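You operate a simulated robot arm through the tools that you are given. There is no shell and no other tool.

The job below is to be done with a simulated robot arm. You get a single attempt, and the scene is never put back.

Task
Zero the tray scale and hold the 500 g steel weight's reading.
Fine: switch it on first; the weight stays in the tray. Set down upright: what you pick out.

The check looks at the end state, three seconds after you hand in, the way a careful person would. Anything else that was tipped, shoved, dropped, spilled or broken makes it a failure.

Robot
A 6-joint arm with a fingered hand, fixed in place. Base frame: the origin is on the floor under the middle of its stand, x ahead of it, y to its left, z up. Lengths are in mm, angles in rad, forces in N, time in s.
With the tool pointing down near the work surface it reaches from about 120 to 820 mm from the base axis. Its first joint turns from -2.897 to 2.897 rad. Payload 5 kg.
The tool frame sits at the grasp point between the pads (the TCP): z along the fingers, y along the line on which they close. The tips reach 36 mm beyond it. The gripper opens to 120 mm; its body begins 42 mm behind the TCP. The gripper is a hand of 4 fingers: y runs from the thumb to the fingers, the wrist lies at [-19, -123, -211] in the tool frame.
Orientation is told as [roll, pitch, yaw] about the base's x, y, z axes, in that order, counted from this pose: with the fingers straight down and the wrist toward the robot, the tool's x, y and z point along [0, 1, 0], [1, 0, 0] and [0, 0, -1] of the base frame.

Tools
- The arm moves only by the tool drive_tool. Its argument "targets" is a list that holds one entry, the list of rows, each a list of 6 numbers: the shift along the tool's x, y, z in mm, then the turn, a rotation vector about the tool's x, y, z in degrees. In form: [[[dx, dy, dz, ax, ay, az], ...]]. A call has 1 to 20 rows; each row is the pose to reach, as a shift and turn from the pose commanded when the call began, along the tool's axes at that moment. Each row takes 0.2 s and may step no farther than 50 mm and 0.15 rad from the row before; otherwise, the whole call is refused. Where a pose cannot be reached the arm comes as near as it can. A force on the tool above 40 N (or 10 N above the force at the start of the call, whichever is more), or a blocked arm, ends the call early, and 0.2 s more pass. In this call time passes only in rows, and 0.2 s behind the last. It gives the time, the measured TCP pose, the force on the tool (base axes), the opening and the grip force at its end, in the units of the frame above (readings bear some noise), with the torque about the TCP (base axes, N m) and any sound that the robot's microphone picked up, and new pictures: "views" is both (left out), scene, wrist or none.
- Cameras (640 x 400 px; columns grow to the right, rows downward): "scene" is fixed at [228.4, -501, 1518.4]; the picture's right is [0.68, -0.73, 0.00], its down [-0.58, -0.54, -0.60] and it looks along [0.44, 0.41, -0.80] (base axes); focal length 263 px, centre (320, 200). "wrist" rides on the gripper at [72, -101, -142] in the tool frame; the picture's right is [-0.79, 0.29, -0.54], its down [-0.56, -0.70, 0.44] and it looks along [-0.25, 0.65, 0.71] (tool axes); focal length 280 px, centre (320, 200). There is no depth. A picture from a camera that has moved, and an enlarged one, comes with that camera's place and axes in the base frame and with its lens. The place of the scene camera against the robot may be out by one fixed shift of up to 12 mm in any direction.
- raise_lower(by): slides the trunk up (or, below 0, down) by that many mm; the arm rides with it, the base frame stays. It gives what a move gives, with no picture.
- curl_fingers(index, middle, ring, thumb_bend, thumb_turn): sets how far each is bent, from 0 (flat) to 1 (curled in); at 0.3 the hand is open as for a grip, at 0.7 the pads meet at the TCP. One left out holds its place. A second passes; each finger stops where it meets its share of the squeeze, and holds until it gets a number again. It is the only way to open and close the hand. It gives what a move gives, with no picture; readings hold the bend of each and the force on the fingers (four entries, about 0 where the hand has none), thumb and palm. thumb_turn goes from beside the hand (0) to across from the fingers (1), as for a grip.
- enlarge(camera, box): a new picture of the part [left, top, right, bottom] of that camera's present view, enlarged. The clock stands still meanwhile.
- sign_off(): hands the job in; it is judged then, once.

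Nothing tells you positions but the pictures and the camera data. Unless the task says otherwise, let go and move clear before handing in.

The tools are called after ">>>" as a command line: name --argument value ..., lists and objects as JSON in quotes. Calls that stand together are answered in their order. drive_tool: Moves the arm, as the interface text tells. Its arguments: {"type":"object","properties":{"targets":{"type":"array"},"views":{"type":"string","enum":["both","scene","wrist","none"]}},"required":["targets"]} The other tools are called the same way: raise_lower (by) moves the trunk up or down; curl_fingers (index, middle, ring, thumb_bend, thumb_turn) moves the fingers one by one; enlarge (camera, box) takes an enlarged picture of a part of a camera's view; sign_off () hands the job in.

At the start:

```text
time: 0.0
eef_pos: [698.5, 150.5, 1132.0]
tcp_rot: [0.0, 0.0, 0.0]
contact_force: [-1.0, -0.2, -0.4]
torque: [0.0, -0.05, 0.01]
gripper_width: 119.7
grip_force: 0.1
shape: jaw
bend: [0.3, 0.3, 0.3, 0.3, 0.98]
finger forces: [0.0, 0.0, 0.0, 0.0, 0.0, 0.0]
trunk travel left (down, up): [-700.0, 140.0]
```

scene: 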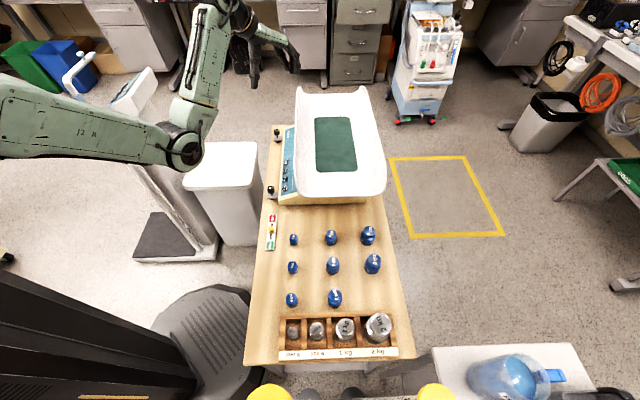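
wrist: 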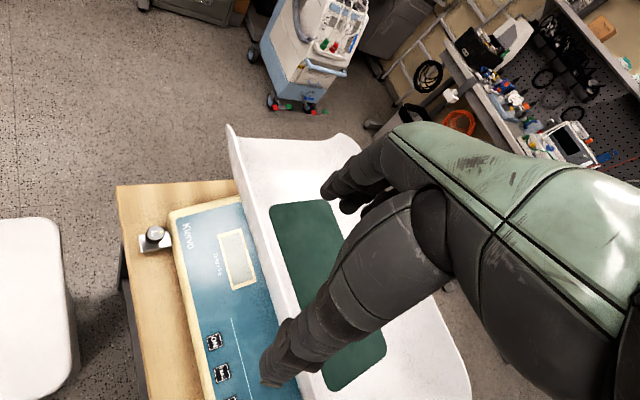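

I see a table with a tray scale (blue panel with buttons on the robot's side), blue weights in the middle, and a wooden rack with steel weights at the near end. I will first look closer at the scale panel and the weights.

>>> enlarge --camera "scene" --box '[250, 80, 410, 210]'

>>> enlarge --camera "scene" --box '[240, 290, 420, 370]'

>>> enlarge --camera "scene" --box '[250, 200, 410, 310]'

>>> enlarge --camera "wrist" --box '[110, 180, 310, 400]'

```text
3.08 times, centred on (330, 145) of scene
camera zoom: at [228.4, -501.0, 1518.4], right [0.68, -0.73, 0.0], down [-0.58, -0.54, -0.6], along [0.44, 0.41, -0.8], focal length 810 px, centre (289, 369)
```

zoom: 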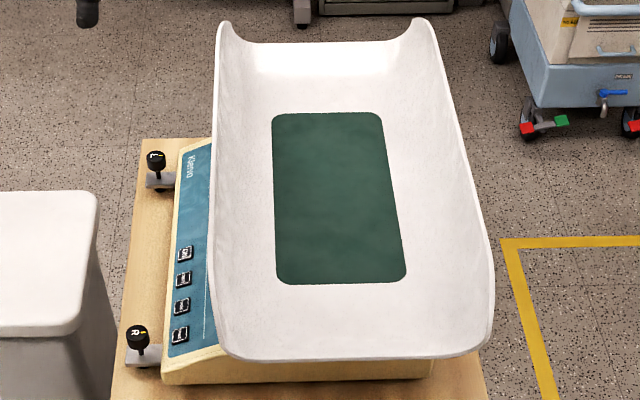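

```text
3.56 times, centred on (330, 330) of scene
camera zoom: at [228.4, -501.0, 1518.4], right [0.68, -0.73, 0.0], down [-0.58, -0.54, -0.6], along [0.44, 0.41, -0.8], focal length 937 px, centre (284, -262)
```

zoom: 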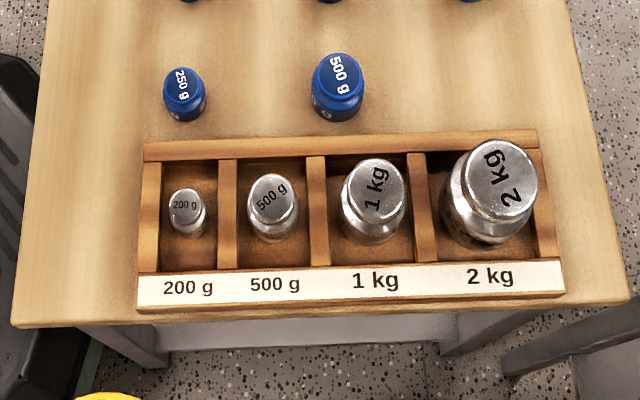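

```text
3.64 times, centred on (330, 255) of scene
camera zoom: at [228.4, -501.0, 1518.4], right [0.68, -0.73, 0.0], down [-0.58, -0.54, -0.6], along [0.44, 0.41, -0.8], focal length 958 px, centre (284, 0)
```

zoom: 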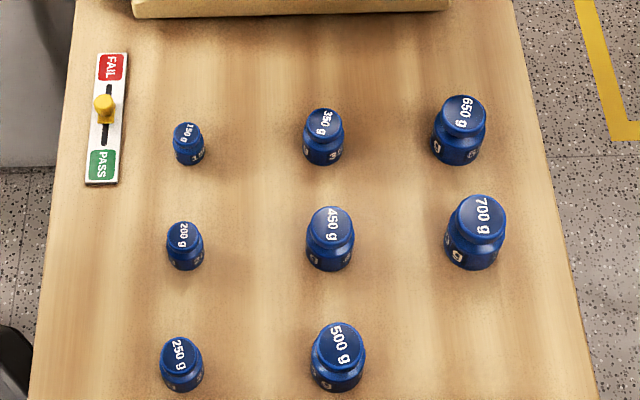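

```text
1.82 times, centred on (210, 290) of wrist
camera zoom: at [597.4, 222.4, 1273.7], right [0.29, -0.79, 0.54], down [-0.7, -0.56, -0.44], along [0.65, -0.25, -0.71], focal length 510 px, centre (520, 36)
```

zoom: 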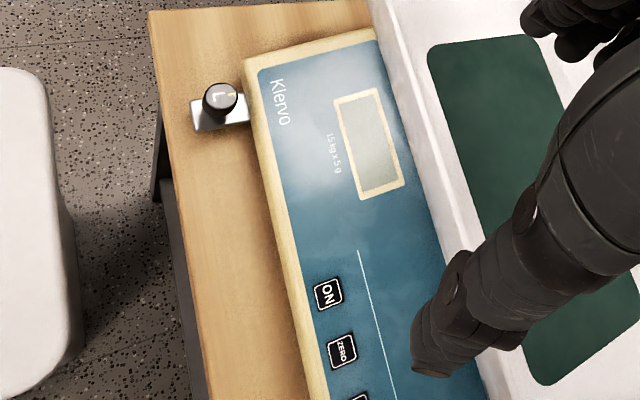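

The panel has ON, ZERO and two more buttons. The table lies diagonally to the base, with the steel 500 g weight in the rack near (330, -390). I'll shape a pointing hand high up in free air, then look at the panel from another angle.

>>> curl_fingers --index 0 --middle 1 --ring 1 --thumb_bend 0.3 --thumb_turn 0

>>> drive_tool --targets '[[[-25, -25, 0, 0, 0, 0], [-50, -50, 0, 0, 0, 0], [-75, -75, 0, 0, 0, 0]]]' --views "both"

```text
time: 1.0
eef_pos: [699.7, 150.6, 1130.2]
tcp_rot: [-0.001, -0.001, -0.001]
contact_force: [0.5, -0.2, 0.2]
torque: [0.03, -0.02, -0.03]
gripper_width: 182.9
grip_force: 0.0
shape: fingers
bend: [0.0, 1.0, 1.0, 0.3, 0.0]
finger forces: [0.0, 0.0, 0.0, 0.0, 0.1, 0.0]
trunk travel left (down, up): [-700.0, 140.0]
```

```text
time: 1.8
eef_pos: [622.4, 73.5, 1130.9]
tcp_rot: [0.002, 0.0, 0.002]
contact_force: [-1.2, 0.0, 0.4]
torque: [-0.01, -0.02, -0.01]
gripper_width: 183.3
grip_force: 0.1
shape: fingers
bend: [0.0, 1.0, 1.0, 0.3, 0.0]
finger forces: [0.0, 0.0, 0.1, 0.0, 0.0, 0.0]
trunk travel left (down, up): [-700.0, 140.0]
camera wrist: at [521.4, 145.4, 1274.1], right [0.29, -0.79, 0.54], down [-0.7, -0.56, -0.44], along [0.65, -0.25, -0.71], focal length 280 px, centre (320, 200)
```

scene: 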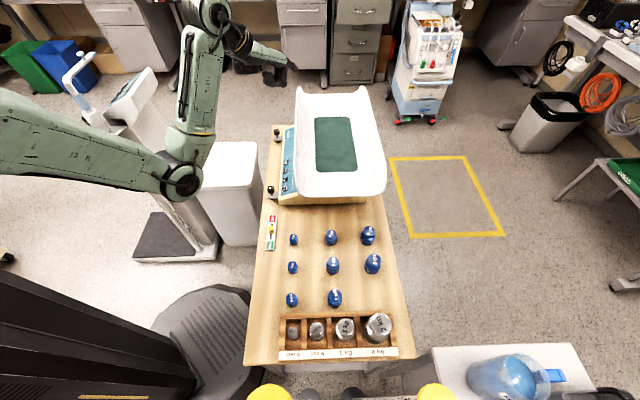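
wrist: 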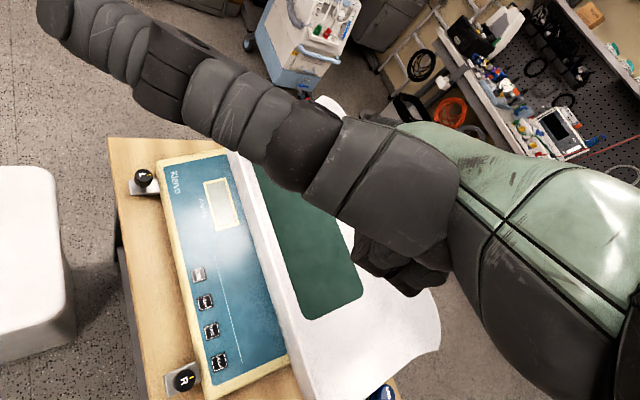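

The thumb now sticks out sideways in the wrist view and hides the index finger. I'll look closer at the hand and panel from both cameras.

>>> enlarge --camera "scene" --box '[210, 20, 310, 110]'

>>> enlarge --camera "wrist" --box '[110, 150, 310, 400]'

>>> enlarge --camera "wrist" --box '[240, 60, 480, 310]'

```text
4.44 times, centred on (260, 65) of scene
camera zoom: at [228.4, -501.0, 1518.4], right [0.68, -0.73, 0.0], down [-0.58, -0.54, -0.6], along [0.44, 0.41, -0.8], focal length 1171 px, centre (587, 800)
```

zoom: 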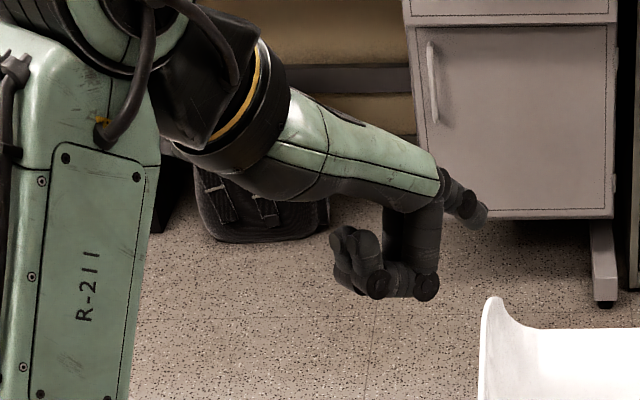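

```text
1.60 times, centred on (210, 275) of wrist
camera zoom: at [521.4, 145.4, 1274.1], right [0.29, -0.79, 0.54], down [-0.7, -0.56, -0.44], along [0.65, -0.25, -0.71], focal length 449 px, centre (496, 80)
```

zoom: 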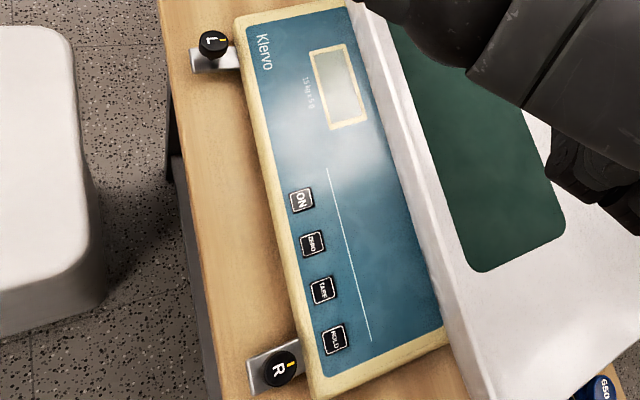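

```text
1.60 times, centred on (360, 185) of wrist
camera zoom: at [521.4, 145.4, 1274.1], right [0.29, -0.79, 0.54], down [-0.7, -0.56, -0.44], along [0.65, -0.25, -0.71], focal length 449 px, centre (256, 224)
```

zoom: 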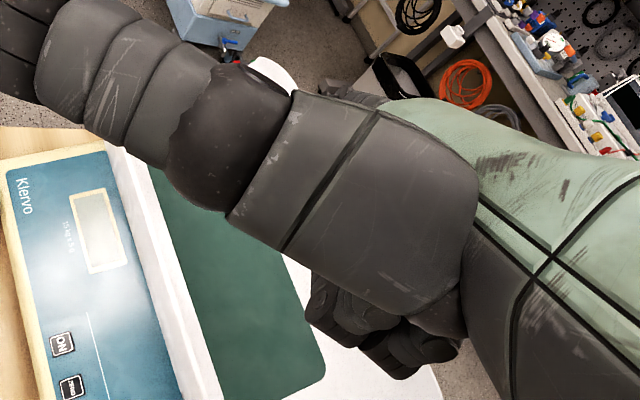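

The buttons read ON, ZERO, TARE, HOLD, and I place ON near (680, 118, 773). Next I'll try other finger shapes to get an index tip that points down and stays visible.

>>> curl_fingers --index 0.3 --middle 1 --ring 1 --thumb_bend 0 --thumb_turn 1

>>> enlarge --camera "wrist" --box '[0, 0, 640, 400]'

>>> enlarge --camera "scene" --box '[210, 20, 310, 110]'

```text
time: 2.8
eef_pos: [623.7, 73.5, 1131.2]
tcp_rot: [0.0, -0.001, -0.001]
contact_force: [-0.6, -0.2, -1.3]
torque: [0.0, 0.0, -0.01]
gripper_width: 148.0
grip_force: 0.1
shape: fingers
bend: [0.3, 1.0, 1.0, 0.0, 0.95]
finger forces: [0.0, 0.0, 0.1, 0.0, 0.1, 0.0]
trunk travel left (down, up): [-700.0, 140.0]
```

```text
1.00 times, centred on (320, 200) of wrist (not enlarged: the box is as wide or as high as the picture)
camera zoom: at [522.3, 146.3, 1273.9], right [0.29, -0.79, 0.54], down [-0.7, -0.56, -0.44], along [0.65, -0.25, -0.71], focal length 280 px, centre (320, 200)
```

zoom: 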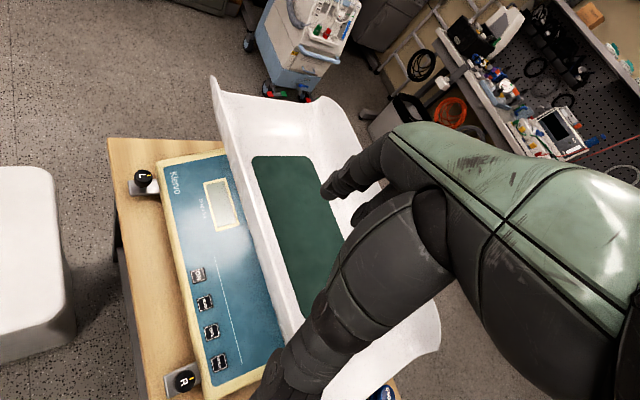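

```text
4.44 times, centred on (260, 65) of scene
camera zoom: at [228.4, -501.0, 1518.4], right [0.68, -0.73, 0.0], down [-0.58, -0.54, -0.6], along [0.44, 0.41, -0.8], focal length 1171 px, centre (587, 800)
```

zoom: 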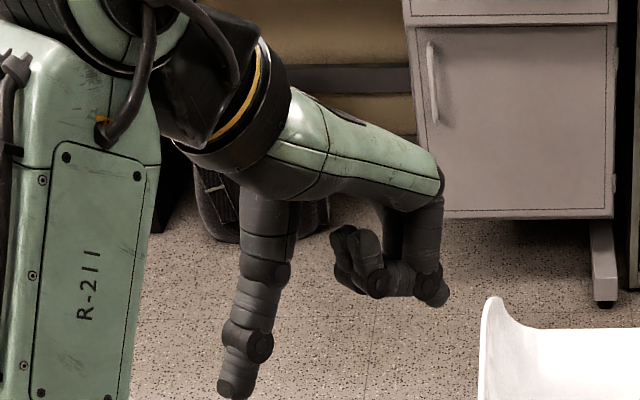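

Only the index tip sits in the middle of the wrist view, and the tray seems to have a high wall beside the panel. I'll test a few more finger shapes in free air to find a slim pointer.

>>> curl_fingers --index 0.45 --middle 1 --ring 1 --thumb_bend 1 --thumb_turn 0.5

>>> enlarge --camera "wrist" --box '[0, 0, 640, 400]'

>>> enlarge --camera "scene" --box '[230, 30, 310, 100]'

```text
time: 3.8
eef_pos: [622.9, 74.0, 1130.1]
tcp_rot: [0.0, -0.001, -0.001]
contact_force: [-0.1, 0.6, 1.1]
torque: [0.0, 0.02, 0.0]
gripper_width: 46.7
grip_force: 0.0
shape: fingers
bend: [0.45, 1.0, 1.0, 1.0, 0.51]
finger forces: [0.1, 0.0, 0.0, 0.0, 0.0, 0.0]
trunk travel left (down, up): [-700.0, 140.0]
```

```text
1.00 times, centred on (320, 200) of wrist (not enlarged: the box is as wide or as high as the picture)
camera zoom: at [522.4, 146.4, 1273.8], right [0.29, -0.79, 0.54], down [-0.7, -0.56, -0.44], along [0.65, -0.25, -0.71], focal length 280 px, centre (320, 200)
```

zoom: 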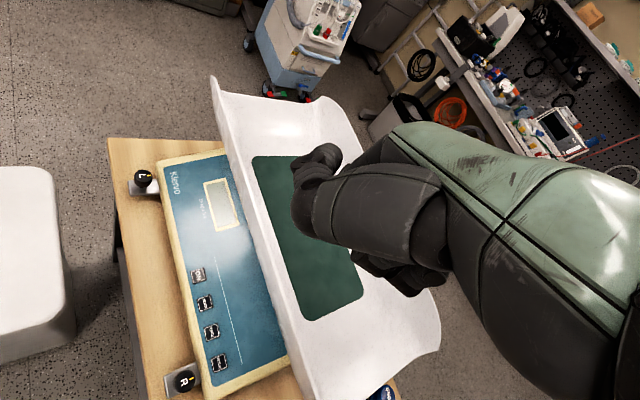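

```text
5.71 times, centred on (270, 65) of scene
camera zoom: at [228.4, -501.0, 1518.4], right [0.68, -0.73, 0.0], down [-0.58, -0.54, -0.6], along [0.44, 0.41, -0.8], focal length 1505 px, centre (606, 971)
```

zoom: 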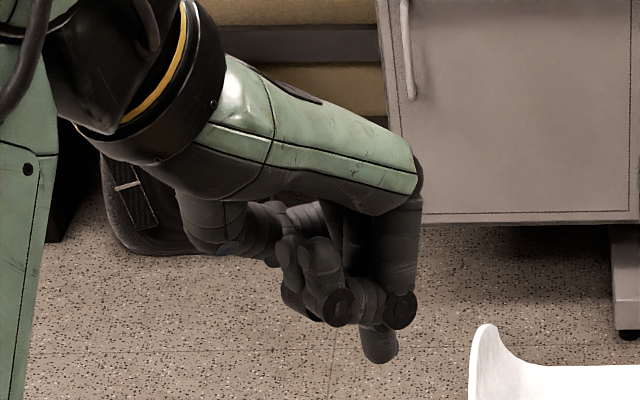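

Index at 0.45 sticks out clearly below the curled knuckles, but the curled thumb hides it from the wrist camera. I'll try other thumb positions.

>>> curl_fingers --index 0.42 --thumb_bend 0.0 --thumb_turn 0.0

>>> enlarge --camera "wrist" --box '[0, 0, 640, 400]'

>>> curl_fingers --thumb_bend 0.5 --thumb_turn 1.0

>>> enlarge --camera "wrist" --box '[0, 0, 640, 400]'

>>> enlarge --camera "scene" --box '[230, 30, 310, 100]'

```text
time: 4.8
eef_pos: [623.6, 73.4, 1131.0]
tcp_rot: [0.0, 0.001, 0.0]
contact_force: [0.4, -0.3, 0.5]
torque: [-0.03, -0.03, 0.02]
gripper_width: 182.6
grip_force: 0.0
shape: fingers
bend: [0.42, 1.0, 1.0, 0.0, 0.0]
finger forces: [0.0, 0.0, 0.0, 0.0, 0.1, 0.0]
trunk travel left (down, up): [-700.0, 140.0]
```

```text
1.00 times, centred on (320, 200) of wrist (not enlarged: the box is as wide or as high as the picture)
camera zoom: at [522.4, 146.4, 1273.8], right [0.29, -0.79, 0.54], down [-0.7, -0.56, -0.44], along [0.65, -0.25, -0.71], focal length 280 px, centre (320, 200)
```

zoom: 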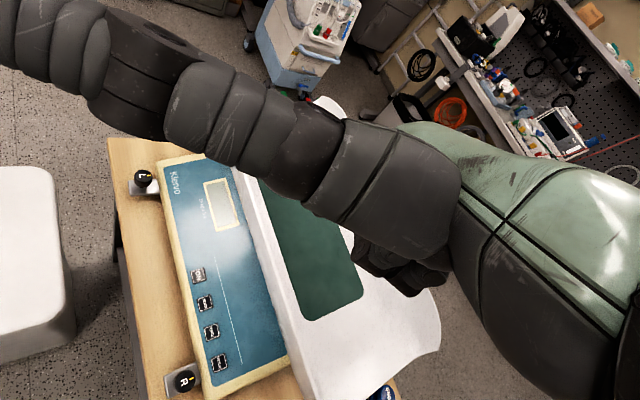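

```text
time: 5.8
eef_pos: [623.5, 74.4, 1129.6]
tcp_rot: [0.001, 0.0, -0.001]
contact_force: [-0.3, -0.8, 0.2]
torque: [0.02, 0.01, 0.05]
gripper_width: 76.2
grip_force: 0.1
shape: fingers
bend: [0.42, 1.0, 1.0, 0.5, 1.0]
finger forces: [0.0, 0.1, 0.1, 0.0, 0.0, 0.0]
trunk travel left (down, up): [-700.0, 140.0]
```

```text
1.00 times, centred on (320, 200) of wrist (not enlarged: the box is as wide or as high as the picture)
camera zoom: at [522.4, 146.4, 1273.8], right [0.29, -0.79, 0.54], down [-0.7, -0.56, -0.44], along [0.65, -0.25, -0.71], focal length 280 px, centre (320, 200)
```

zoom: 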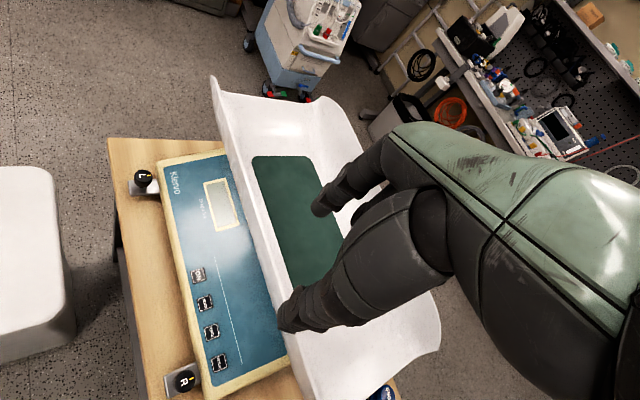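

```text
5.71 times, centred on (270, 65) of scene
camera zoom: at [228.4, -501.0, 1518.4], right [0.68, -0.73, 0.0], down [-0.58, -0.54, -0.6], along [0.44, 0.41, -0.8], focal length 1505 px, centre (606, 971)
```

zoom: 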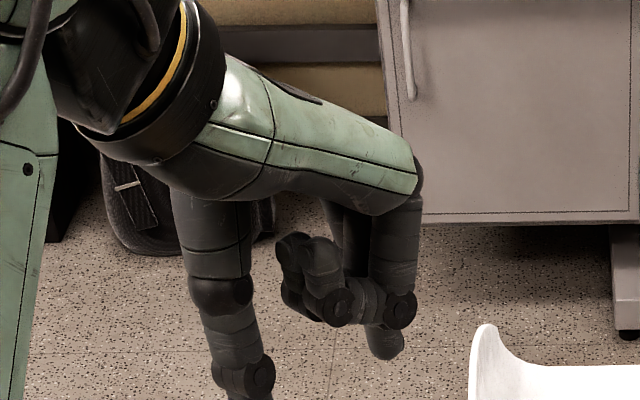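

With the thumb across (turn 1), both the index tip (about px 318, 210) and the panel stay visible. I'll set the thumb slightly bent, then bring the hand lower on the operator side of the panel with a yaw of -30° for a closer look.

>>> curl_fingers --index 0.42 --thumb_bend 0.2 --thumb_turn 1.0

>>> drive_tool --targets '[[[15, 4, 40, 0, 0, 7.5], [30, 8, 80, 0, 0, 15], [45, 12, 110, 0, 0, 22.5], [59, 15, 140, 0, 0, 30]]]' --views "both"

```text
time: 6.8
eef_pos: [624.1, 73.4, 1130.9]
tcp_rot: [0.0, -0.001, 0.001]
contact_force: [-0.3, 0.0, 0.4]
torque: [0.01, 0.02, 0.0]
gripper_width: 114.9
grip_force: 0.0
shape: fingers
bend: [0.42, 1.0, 1.0, 0.2, 0.97]
finger forces: [0.0, 0.0, 0.0, 0.1, 0.0, 0.1]
trunk travel left (down, up): [-700.0, 140.0]
```

```text
time: 7.8
eef_pos: [638.3, 135.1, 990.0]
tcp_rot: [0.001, 0.001, -0.527]
contact_force: [0.8, -0.2, 0.7]
torque: [0.01, -0.03, 0.02]
gripper_width: 115.4
grip_force: 0.1
shape: fingers
bend: [0.42, 1.0, 1.0, 0.2, 0.97]
finger forces: [0.0, 0.0, 0.1, 0.0, 0.0, 0.0]
trunk travel left (down, up): [-700.0, 140.0]
camera wrist: at [588.3, 249.3, 1132.6], right [-0.15, -0.83, 0.54], down [-0.89, -0.13, -0.44], along [0.44, -0.55, -0.71], focal length 280 px, centre (320, 200)
```

scene: 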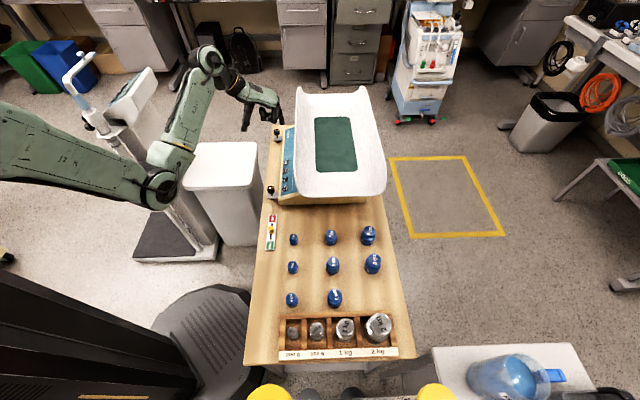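
wrist: 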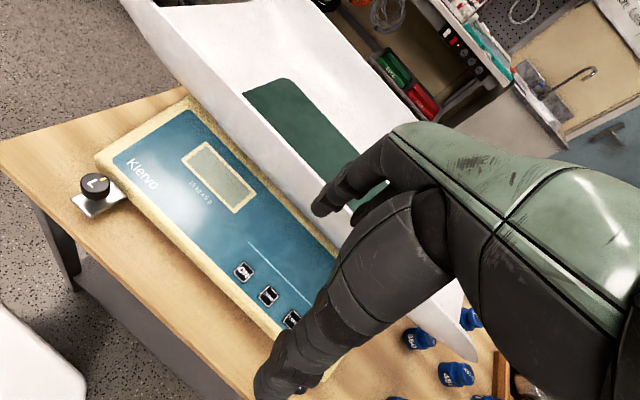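

The view is good: panel, ON/ZERO/TARE buttons and the index tip are all visible. I'll zoom in to fix the button positions and check the panel slope and tray wall.

>>> enlarge --camera "wrist" --box '[180, 160, 380, 360]'

>>> enlarge --camera "wrist" --box '[60, 0, 360, 250]'

>>> enlarge --camera "scene" --box '[230, 70, 330, 210]'

```text
2.00 times, centred on (280, 260) of wrist
camera zoom: at [588.3, 249.3, 1132.6], right [-0.15, -0.83, 0.54], down [-0.89, -0.13, -0.44], along [0.44, -0.55, -0.71], focal length 561 px, centre (400, 80)
```

zoom: 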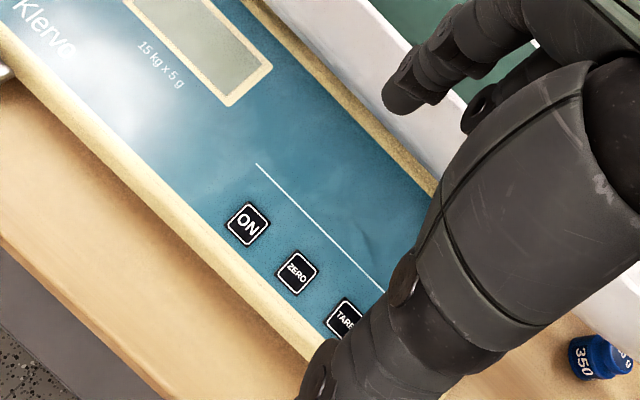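

```text
1.60 times, centred on (210, 125) of wrist
camera zoom: at [588.3, 249.3, 1132.6], right [-0.15, -0.83, 0.54], down [-0.89, -0.13, -0.44], along [0.44, -0.55, -0.71], focal length 449 px, centre (496, 320)
```

zoom: 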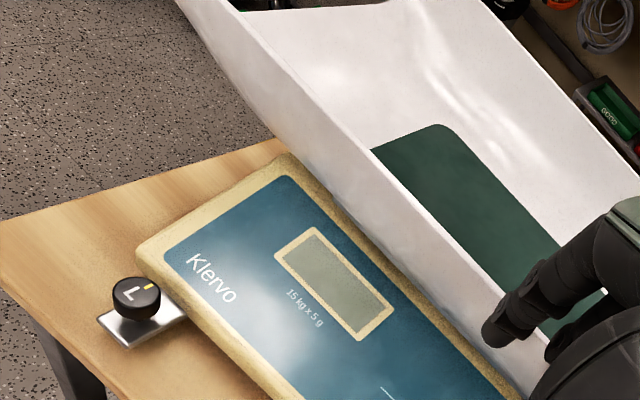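

```text
2.86 times, centred on (280, 140) of scene
camera zoom: at [228.4, -501.0, 1518.4], right [0.68, -0.73, 0.0], down [-0.58, -0.54, -0.6], along [0.44, 0.41, -0.8], focal length 753 px, centre (434, 371)
```

zoom: 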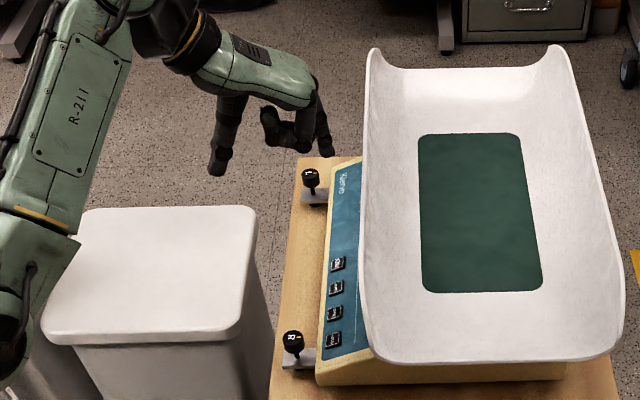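

I place ON at about (682, 118, 773), the buttons at about 46 mm spacing along the table, and the display is dark. Next I tilt the hand 15° and hover the index tip about 45 mm above ON.

>>> drive_tool --targets '[[[0, 3, 42, 5, 0, 0], [-1, 6, 84, 10, 0, 0], [-1.5, 9, 120, 15, 0, 0]]]' --views "both"

>>> enlarge --camera "wrist" --box '[220, 130, 380, 290]'

>>> enlarge --camera "scene" --box '[250, 110, 320, 210]'

```text
time: 8.6
eef_pos: [647.2, 128.5, 870.0]
tcp_rot: [0.003, 0.263, -0.524]
contact_force: [0.9, -0.1, -0.5]
torque: [-0.02, 0.05, 0.02]
gripper_width: 115.2
grip_force: 0.1
shape: fingers
bend: [0.42, 1.0, 1.0, 0.2, 0.97]
finger forces: [0.1, 0.1, 0.0, 0.1, 0.1, 0.0]
trunk travel left (down, up): [-700.0, 140.0]
camera wrist: at [630.7, 221.4, 1034.2], right [-0.03, -0.89, 0.45], down [-0.97, -0.09, -0.25], along [0.26, -0.44, -0.86], focal length 280 px, centre (320, 200)
```

scene: 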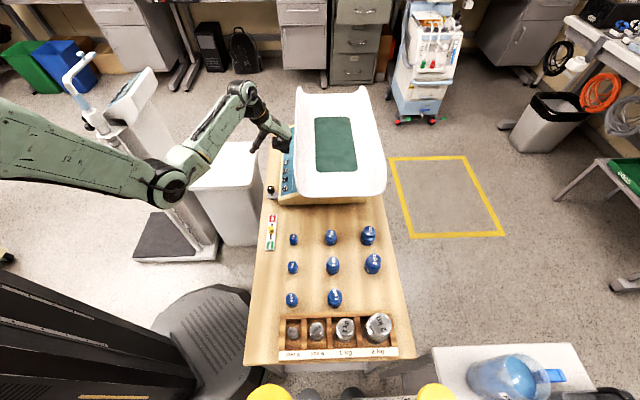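
wrist: 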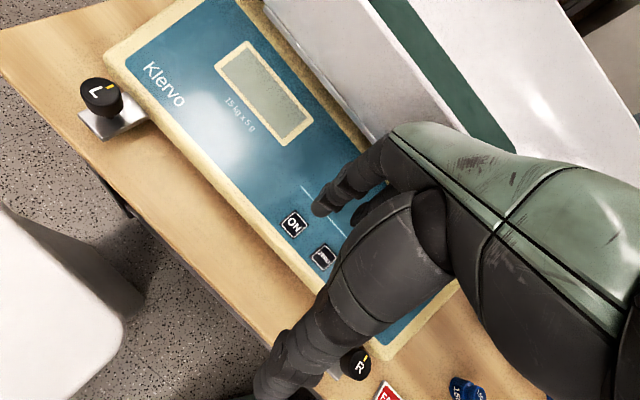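

```text
2.50 times, centred on (300, 210) of wrist
camera zoom: at [630.7, 221.4, 1034.2], right [-0.03, -0.89, 0.45], down [-0.97, -0.09, -0.25], along [0.26, -0.44, -0.86], focal length 701 px, centre (370, 175)
```

zoom: 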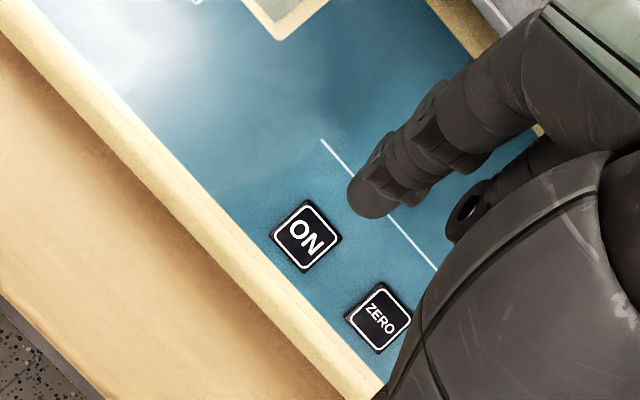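

```text
4.00 times, centred on (285, 160) of scene
camera zoom: at [228.4, -501.0, 1518.4], right [0.68, -0.73, 0.0], down [-0.58, -0.54, -0.6], along [0.44, 0.41, -0.8], focal length 1054 px, centre (460, 360)
```

zoom: 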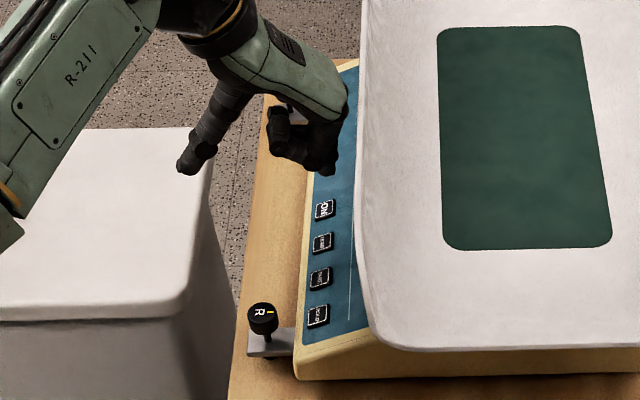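

The tip hovers about 45 mm above the panel, roughly 8 mm to the tray side of ON's centre. I'll correct sideways and lower by 30 mm.

>>> drive_tool --targets '[[[2.7, -7, 0, 0, 0, 0], [2.7, 0.7, 30.9, 0, 0, 0]]]' --views "none"

>>> enlarge --camera "wrist" --box '[240, 140, 380, 280]'

>>> enlarge --camera "scene" --box '[260, 130, 310, 200]'

```text
time: 9.2
eef_pos: [640.8, 135.0, 839.7]
tcp_rot: [0.0, 0.263, -0.523]
contact_force: [0.3, -0.1, -0.5]
torque: [-0.02, -0.01, 0.01]
gripper_width: 115.3
grip_force: 0.1
shape: fingers
bend: [0.42, 1.0, 1.0, 0.2, 0.97]
finger forces: [0.0, 0.0, 0.0, 0.1, 0.0, 0.0]
trunk travel left (down, up): [-700.0, 140.0]
```

```text
2.86 times, centred on (310, 210) of wrist
camera zoom: at [625.1, 228.6, 1004.5], right [-0.03, -0.89, 0.45], down [-0.96, -0.09, -0.25], along [0.26, -0.44, -0.86], focal length 801 px, centre (349, 171)
```

zoom: 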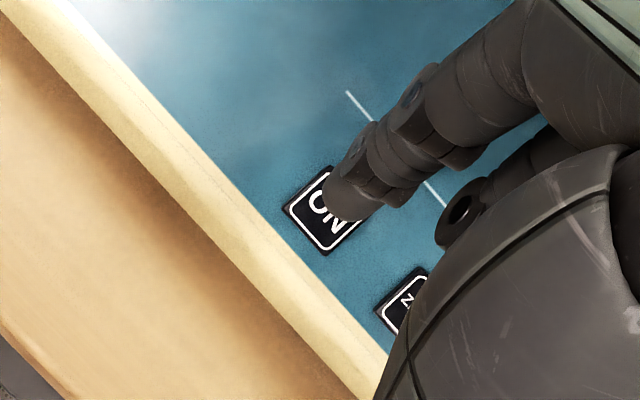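

```text
5.71 times, centred on (285, 165) of scene
camera zoom: at [228.4, -501.0, 1518.4], right [0.68, -0.73, 0.0], down [-0.58, -0.54, -0.6], along [0.44, 0.41, -0.8], focal length 1505 px, centre (520, 400)
```

zoom: 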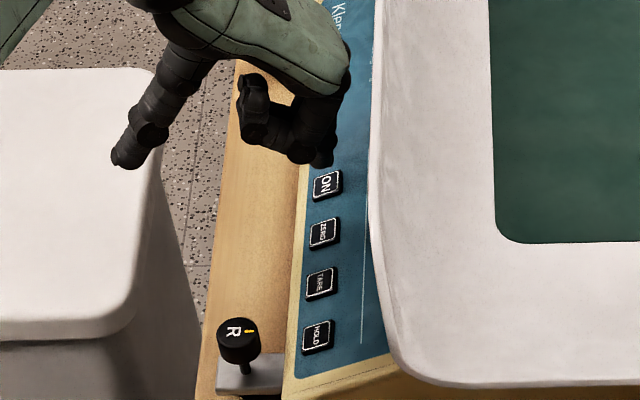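

The tip is about 15 mm above the centre of ON. I'll lower gently in small steps and watch force and sound.

>>> drive_tool --targets '[[[0, 1.3, 4.8, 0, 0, 0], [0, 2.6, 9.7, 0, 0, 0]]]' --views "none"

>>> drive_tool --targets '[[[0, 0.5, 1.93, 0, 0, 0]]]' --views "none"

>>> drive_tool --targets '[[[0, 0.5, 1.93, 0, 0, 0]]]' --views "none"

>>> drive_tool --targets '[[[0, 0.5, 1.93, 0, 0, 0]]]' --views "none"

```text
time: 9.8
eef_pos: [641.5, 134.3, 829.3]
tcp_rot: [0.001, 0.262, -0.524]
contact_force: [-1.4, -0.1, 0.2]
torque: [-0.03, 0.01, 0.0]
gripper_width: 115.1
grip_force: 0.0
shape: fingers
bend: [0.42, 1.0, 1.0, 0.2, 0.97]
finger forces: [0.0, 0.0, 0.1, 0.0, 0.1, 0.1]
trunk travel left (down, up): [-700.0, 140.0]
```

```text
time: 10.2
eef_pos: [641.4, 133.5, 828.2]
tcp_rot: [0.0, 0.26, -0.522]
contact_force: [-0.1, -0.8, -0.1]
torque: [0.01, 0.0, 0.0]
gripper_width: 115.3
grip_force: 0.1
shape: fingers
bend: [0.42, 1.0, 1.0, 0.2, 0.97]
finger forces: [0.0, 0.1, 0.0, 0.0, 0.0, 0.0]
trunk travel left (down, up): [-700.0, 140.0]
```

```text
time: 10.6
eef_pos: [640.7, 135.1, 825.8]
tcp_rot: [-0.001, 0.261, -0.523]
contact_force: [0.3, 0.9, 0.9]
torque: [-0.03, -0.01, 0.05]
gripper_width: 115.3
grip_force: 0.5
shape: fingers
bend: [0.42, 1.0, 1.0, 0.2, 0.97]
finger forces: [0.8, 0.0, 0.0, 0.0, 0.0, 0.1]
trunk travel left (down, up): [-700.0, 140.0]
```

```text
time: 11.0
eef_pos: [640.8, 134.3, 825.6]
tcp_rot: [0.0, 0.262, -0.522]
contact_force: [-0.1, 0.1, 1.9]
torque: [-0.05, -0.1, 0.0]
gripper_width: 115.3
grip_force: 0.9
shape: fingers
bend: [0.42, 1.0, 1.0, 0.2, 0.97]
finger forces: [2.3, 0.0, 0.0, 0.0, 0.0, 0.0]
trunk travel left (down, up): [-700.0, 140.0]
heard: click
```

I heard a click with 2.3 N on the index, so ON seems pressed. I'll lift 25 mm and look at the display.

>>> drive_tool --targets '[[[0, -1.3, -4.8, 0, 0, 0], [0, -6.5, -24, 0, 0, 0]]]' --views "wrist"

>>> enlarge --camera "wrist" --box '[180, 20, 340, 160]'

>>> enlarge --camera "wrist" --box '[240, 140, 380, 280]'

```text
time: 11.6
eef_pos: [641.2, 134.1, 850.6]
tcp_rot: [0.0, 0.261, -0.523]
contact_force: [0.7, -0.4, -0.3]
torque: [-0.01, -0.03, 0.01]
gripper_width: 115.2
grip_force: 0.1
shape: fingers
bend: [0.42, 1.0, 1.0, 0.2, 0.97]
finger forces: [0.0, 0.0, 0.1, 0.0, 0.0, 0.0]
trunk travel left (down, up): [-700.0, 140.0]
camera wrist: at [623.4, 227.2, 1014.1], right [-0.03, -0.89, 0.45], down [-0.97, -0.09, -0.25], along [0.26, -0.44, -0.86], focal length 280 px, centre (320, 200)
```

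wrist: 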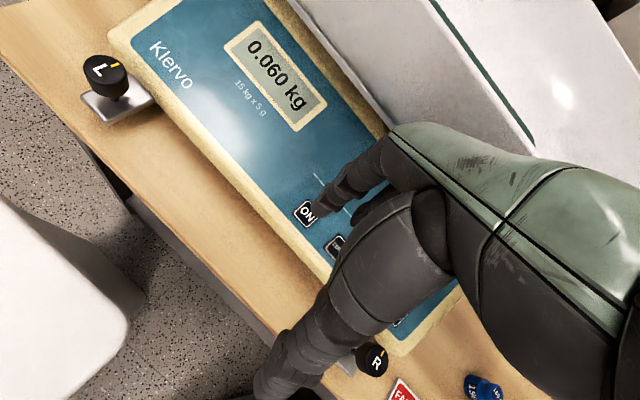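

```text
2.86 times, centred on (260, 90) of wrist
camera zoom: at [623.4, 227.2, 1014.1], right [-0.03, -0.89, 0.45], down [-0.97, -0.09, -0.25], along [0.26, -0.44, -0.86], focal length 801 px, centre (491, 514)
```

zoom: 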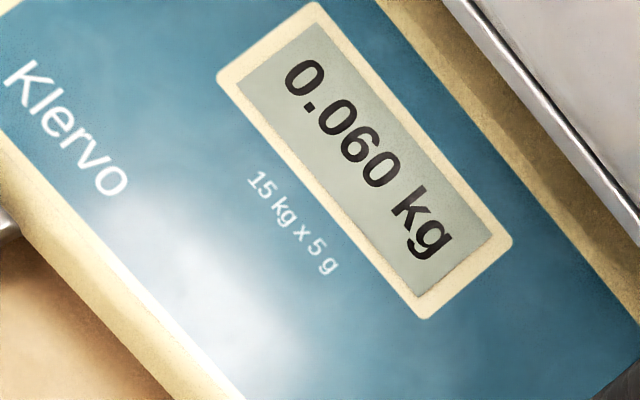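

```text
2.86 times, centred on (310, 210) of wrist
camera zoom: at [623.4, 227.2, 1014.1], right [-0.03, -0.89, 0.45], down [-0.97, -0.09, -0.25], along [0.26, -0.44, -0.86], focal length 801 px, centre (349, 171)
```

zoom: 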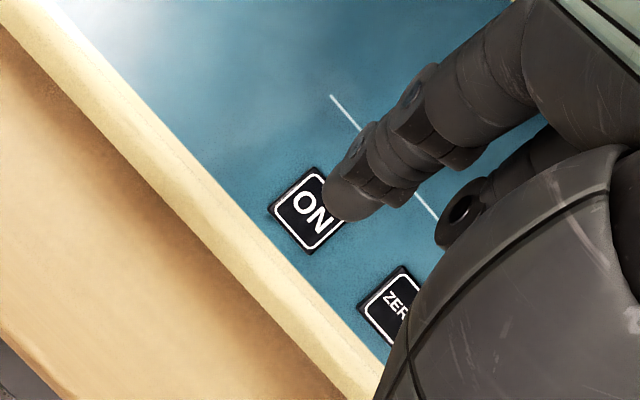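

The scale is on and shows 0.060 kg with an empty tray, so it does need zeroing. ZERO lies about (-32.7, -31) mm from ON; I'll move the hovering tip there and check alignment.

>>> drive_tool --targets '[[[-21.8, -6, 1.6, 0, 0, 0], [-43.6, -12.1, 3.26, 0, 0, 0]]]' --views "none"

>>> enlarge --camera "wrist" --box '[240, 140, 380, 280]'

>>> enlarge --camera "scene" --box '[260, 130, 310, 200]'

>>> enlarge --camera "wrist" --box '[140, 0, 300, 120]'

```text
time: 12.2
eef_pos: [606.1, 102.2, 849.9]
tcp_rot: [0.0, 0.262, -0.522]
contact_force: [0.4, 0.0, 0.3]
torque: [-0.03, 0.02, 0.02]
gripper_width: 115.3
grip_force: 0.0
shape: fingers
bend: [0.42, 1.0, 1.0, 0.2, 0.97]
finger forces: [0.0, 0.0, 0.0, 0.1, 0.0, 0.0]
trunk travel left (down, up): [-700.0, 140.0]
```

```text
2.86 times, centred on (310, 210) of wrist
camera zoom: at [590.3, 195.4, 1014.3], right [-0.03, -0.89, 0.45], down [-0.96, -0.09, -0.25], along [0.26, -0.44, -0.86], focal length 801 px, centre (349, 171)
```

zoom: 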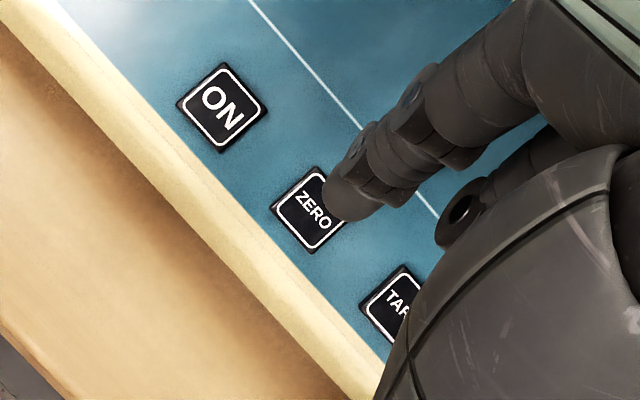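

```text
5.71 times, centred on (285, 165) of scene
camera zoom: at [228.4, -501.0, 1518.4], right [0.68, -0.73, 0.0], down [-0.58, -0.54, -0.6], along [0.44, 0.41, -0.8], focal length 1505 px, centre (520, 400)
```

zoom: 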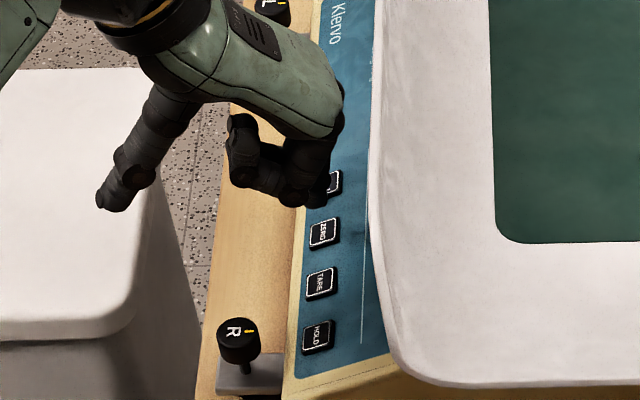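

```text
3.33 times, centred on (220, 60) of wrist
camera zoom: at [590.3, 195.4, 1014.3], right [-0.03, -0.89, 0.45], down [-0.96, -0.09, -0.25], along [0.26, -0.44, -0.86], focal length 935 px, centre (653, 667)
```

zoom: 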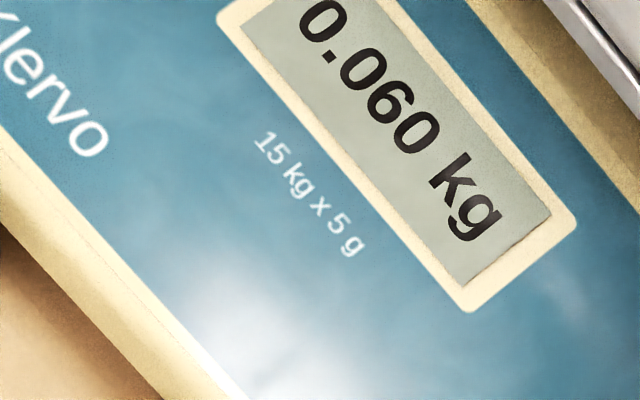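

ZERO sits under the tip exactly as ON did. I'll lower in the same way until it clicks.

>>> drive_tool --targets '[[[0, 2.6, 9.7, 0, 0, 0], [0, 5.5, 20.5, 0, 0, 0]]]' --views "none"

>>> drive_tool --targets '[[[0, 0.5, 1.93, 0, 0, 0]]]' --views "none"

>>> drive_tool --targets '[[[0, 0.5, 1.93, 0, 0, 0]]]' --views "none"

```text
time: 12.8
eef_pos: [607.0, 102.0, 828.2]
tcp_rot: [0.001, 0.262, -0.524]
contact_force: [-0.3, -0.4, 0.3]
torque: [0.02, 0.02, 0.02]
gripper_width: 115.3
grip_force: 0.0
shape: fingers
bend: [0.42, 1.0, 1.0, 0.2, 0.97]
finger forces: [0.1, 0.0, 0.0, 0.0, 0.0, 0.0]
trunk travel left (down, up): [-700.0, 140.0]
```

```text
time: 13.2
eef_pos: [608.1, 102.5, 826.1]
tcp_rot: [-0.001, 0.262, -0.523]
contact_force: [-0.7, -0.5, 0.4]
torque: [-0.01, -0.01, -0.02]
gripper_width: 115.3
grip_force: 0.0
shape: fingers
bend: [0.42, 1.0, 1.0, 0.2, 0.97]
finger forces: [0.6, 0.1, 0.0, 0.0, 0.1, 0.0]
trunk travel left (down, up): [-700.0, 140.0]
```

```text
time: 13.6
eef_pos: [608.4, 102.7, 824.8]
tcp_rot: [0.002, 0.263, -0.524]
contact_force: [0.6, 0.7, 2.8]
torque: [0.0, -0.11, -0.02]
gripper_width: 115.4
grip_force: 0.9
shape: fingers
bend: [0.42, 1.0, 1.0, 0.2, 0.97]
finger forces: [2.1, 0.1, 0.0, 0.0, 0.1, 0.1]
trunk travel left (down, up): [-700.0, 140.0]
heard: click
```

A second click came with about 2 N on the index, so ZERO seems pressed. I'll lift and read the display.

>>> drive_tool --targets '[[[0, -1.3, -4.8, 0, 0, 0], [0, -6.5, -24, 0, 0, 0]]]' --views "wrist"

>>> enlarge --camera "wrist" --box '[140, 0, 300, 120]'

```text
time: 14.2
eef_pos: [607.6, 101.7, 849.1]
tcp_rot: [0.001, 0.261, -0.525]
contact_force: [0.1, 0.5, -0.6]
torque: [-0.02, -0.01, -0.02]
gripper_width: 115.2
grip_force: 0.0
shape: fingers
bend: [0.42, 1.0, 1.0, 0.2, 0.97]
finger forces: [0.1, 0.1, 0.0, 0.1, 0.0, 0.0]
trunk travel left (down, up): [-700.0, 140.0]
camera wrist: at [590.7, 195.4, 1013.4], right [-0.03, -0.89, 0.45], down [-0.97, -0.09, -0.25], along [0.26, -0.44, -0.86], focal length 280 px, centre (320, 200)
```

wrist: 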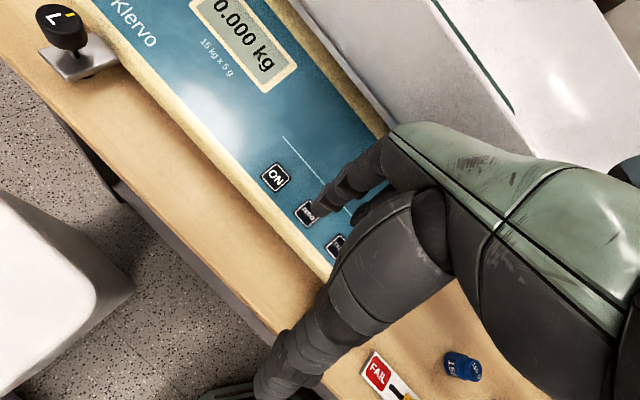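

```text
3.33 times, centred on (220, 60) of wrist
camera zoom: at [590.7, 195.4, 1013.4], right [-0.03, -0.89, 0.45], down [-0.97, -0.09, -0.25], along [0.26, -0.44, -0.86], focal length 935 px, centre (653, 667)
```

zoom: 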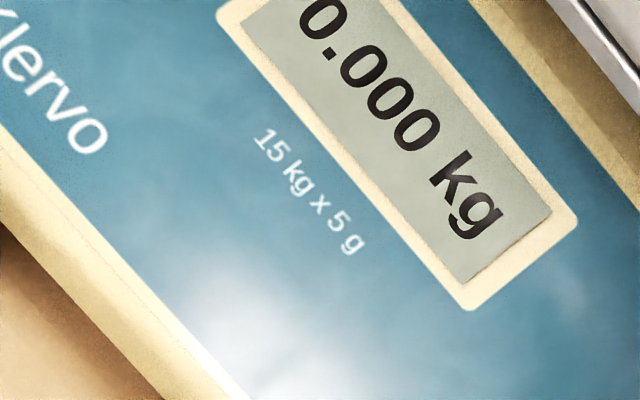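

The display now reads 0.000 kg. I'll lift clear, level the hand, and carry the camera over towards the rack of steel weights for a good look.

>>> drive_tool --targets '[[[0, -12.4, -46.4, -5, 0, 0], [0, -24.9, -92.7, -10, 0, 0], [0, -37, -139, -15, 0, 0], [0, -49.7, -185.5, -15, 0, 0]]]' --views "none"

>>> drive_tool --targets '[[[-41.4, -16.7, 0, 0, 0, 1.4], [-82.7, -33.5, 0, 0, 0, 2.7], [-124, -50.2, 0, 0, 0, 4.1], [-165.4, -66.9, 0, 0, 0, 5.5], [-206.8, -83.6, 0, 0, 0, 6.8], [-248.2, -100.4, 0, 0, 0, 8.2], [-289.5, -117.1, 0, 0, 0, 9.5], [-330.9, -133.8, 0, 0, 0, 10.9], [-372.2, -150.6, 0, 0, 0, 12.3], [-413.6, -167.3, 0, 0, 0, 13.6], [-455, -184, 0, 0, 0, 15]]]' --views "both"

```text
time: 15.2
eef_pos: [608.5, 101.0, 1041.7]
tcp_rot: [0.0, 0.0, -0.523]
contact_force: [0.0, 0.1, 0.4]
torque: [0.01, 0.0, -0.01]
gripper_width: 115.4
grip_force: 0.1
shape: fingers
bend: [0.42, 1.0, 1.0, 0.2, 0.97]
finger forces: [0.1, 0.1, 0.1, 0.0, 0.0, 0.1]
trunk travel left (down, up): [-700.0, 140.0]
```

```text
time: 17.8
eef_pos: [281.6, -214.4, 979.7]
tcp_rot: [0.003, 0.003, -0.568]
contact_force: [0.1, -0.5, 0.5]
torque: [0.03, 0.05, 0.05]
gripper_width: 115.7
grip_force: 0.0
shape: fingers
bend: [0.42, 1.0, 1.0, 0.2, 0.97]
finger forces: [0.0, 0.0, 0.1, 0.1, 0.0, 0.0]
out of reach, approached as far as the arm can: row 6, 7, 8, 9, 10, 11
trunk travel left (down, up): [-700.0, 140.0]
stopped in row 11: the arm was blocked; the commanded pose is now the measured one
camera wrist: at [235.8, -99.2, 1122.7], right [-0.18, -0.82, 0.54], down [-0.89, -0.09, -0.44], along [0.41, -0.56, -0.72], focal length 280 px, centre (320, 200)
```

scene: 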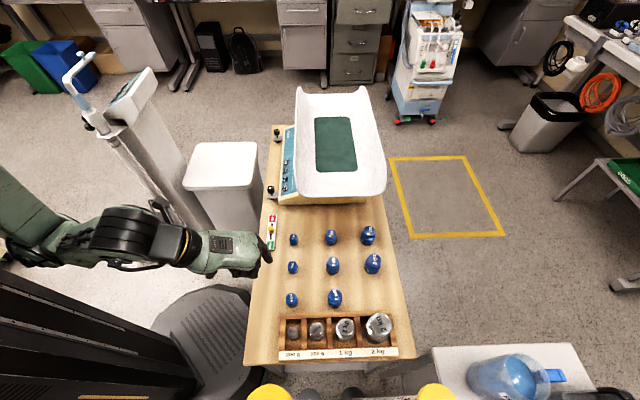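
wrist: 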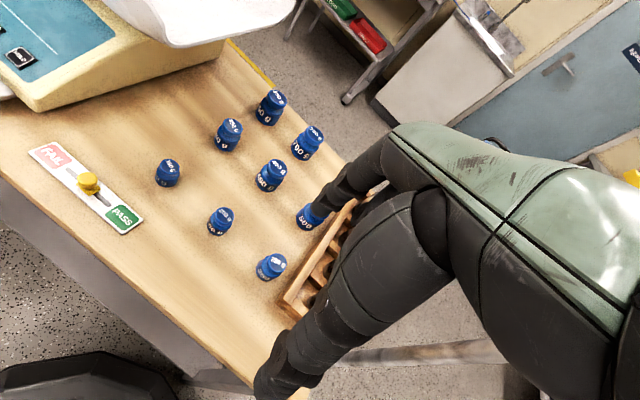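

The arm folded to its limit here, about 290 mm from the base, so I'll work a bit farther out. Let me zoom the scene camera on the rack to learn the heights of the weights and dividers.

>>> enlarge --camera "scene" --box '[275, 305, 365, 365]'

>>> enlarge --camera "wrist" --box '[250, 160, 400, 330]'

```text
6.67 times, centred on (320, 335) of scene
camera zoom: at [228.4, -501.0, 1518.4], right [0.68, -0.73, 0.0], down [-0.58, -0.54, -0.6], along [0.44, 0.41, -0.8], focal length 1756 px, centre (320, -700)
```

zoom: 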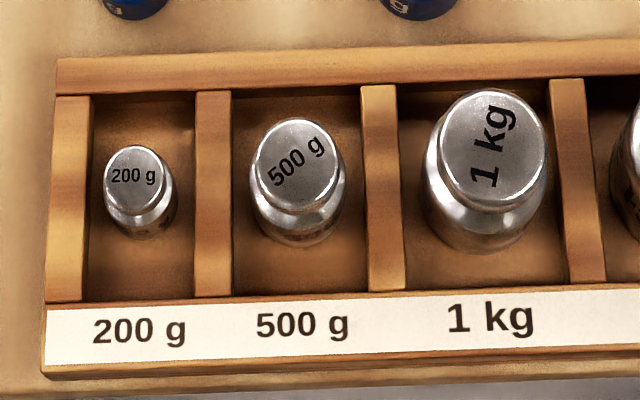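

```text
2.35 times, centred on (325, 245) of wrist
camera zoom: at [235.8, -99.2, 1122.7], right [-0.18, -0.82, 0.54], down [-0.89, -0.09, -0.44], along [0.41, -0.56, -0.72], focal length 660 px, centre (308, 94)
```

zoom: 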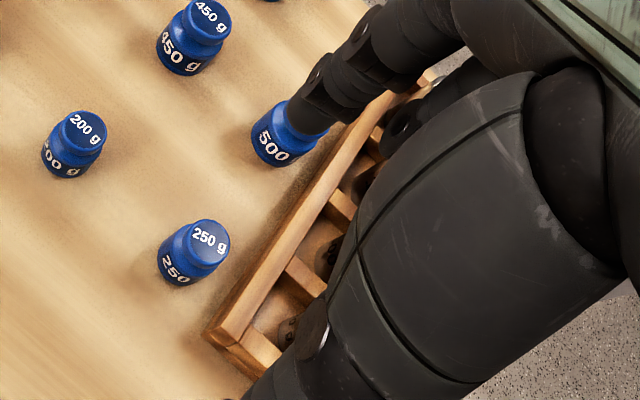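

The steel 500 g stands in a narrow slot (about 53 x 74 mm), with its top roughly 28 mm above the rack edge (z ≈ 747). The best grasp is along the slot's long direction, with the thumb on the blue-weights side. I'll move out and turn the hand to yaw -135° in free air to test reach.

>>> drive_tool --targets '[[[-7.3, 44.2, -23, 0, 0, 0], [-14.7, 88.4, -46, 0, 0, 0], [-22, 132.6, -70, 0, 0, 0], [-22, 132.6, -70, 0, 0, 8], [-22, 132.6, -70, 0, 0, 16], [-22, 132.6, -70, 0, 0, 24], [-22, 132.6, -70, 0, 0, 32], [-22, 132.6, -70, 0, 0, 40], [-22, 132.6, -70, 0, 0, 48], [-22, 132.6, -70, 0, 0, 56], [-22, 132.6, -70, 0, 0, 64], [-22, 132.6, -70, 0, 0, 72], [-22, 132.6, -70, 0, 0, 80], [-22, 132.6, -70, 0, 0, 88], [-22, 132.6, -70, 0, 0, 96], [-22, 132.6, -70, 0, 0, 102.5]]]' --views "both"

```text
refused: row 1 steps farther than a row can; nothing moved
```

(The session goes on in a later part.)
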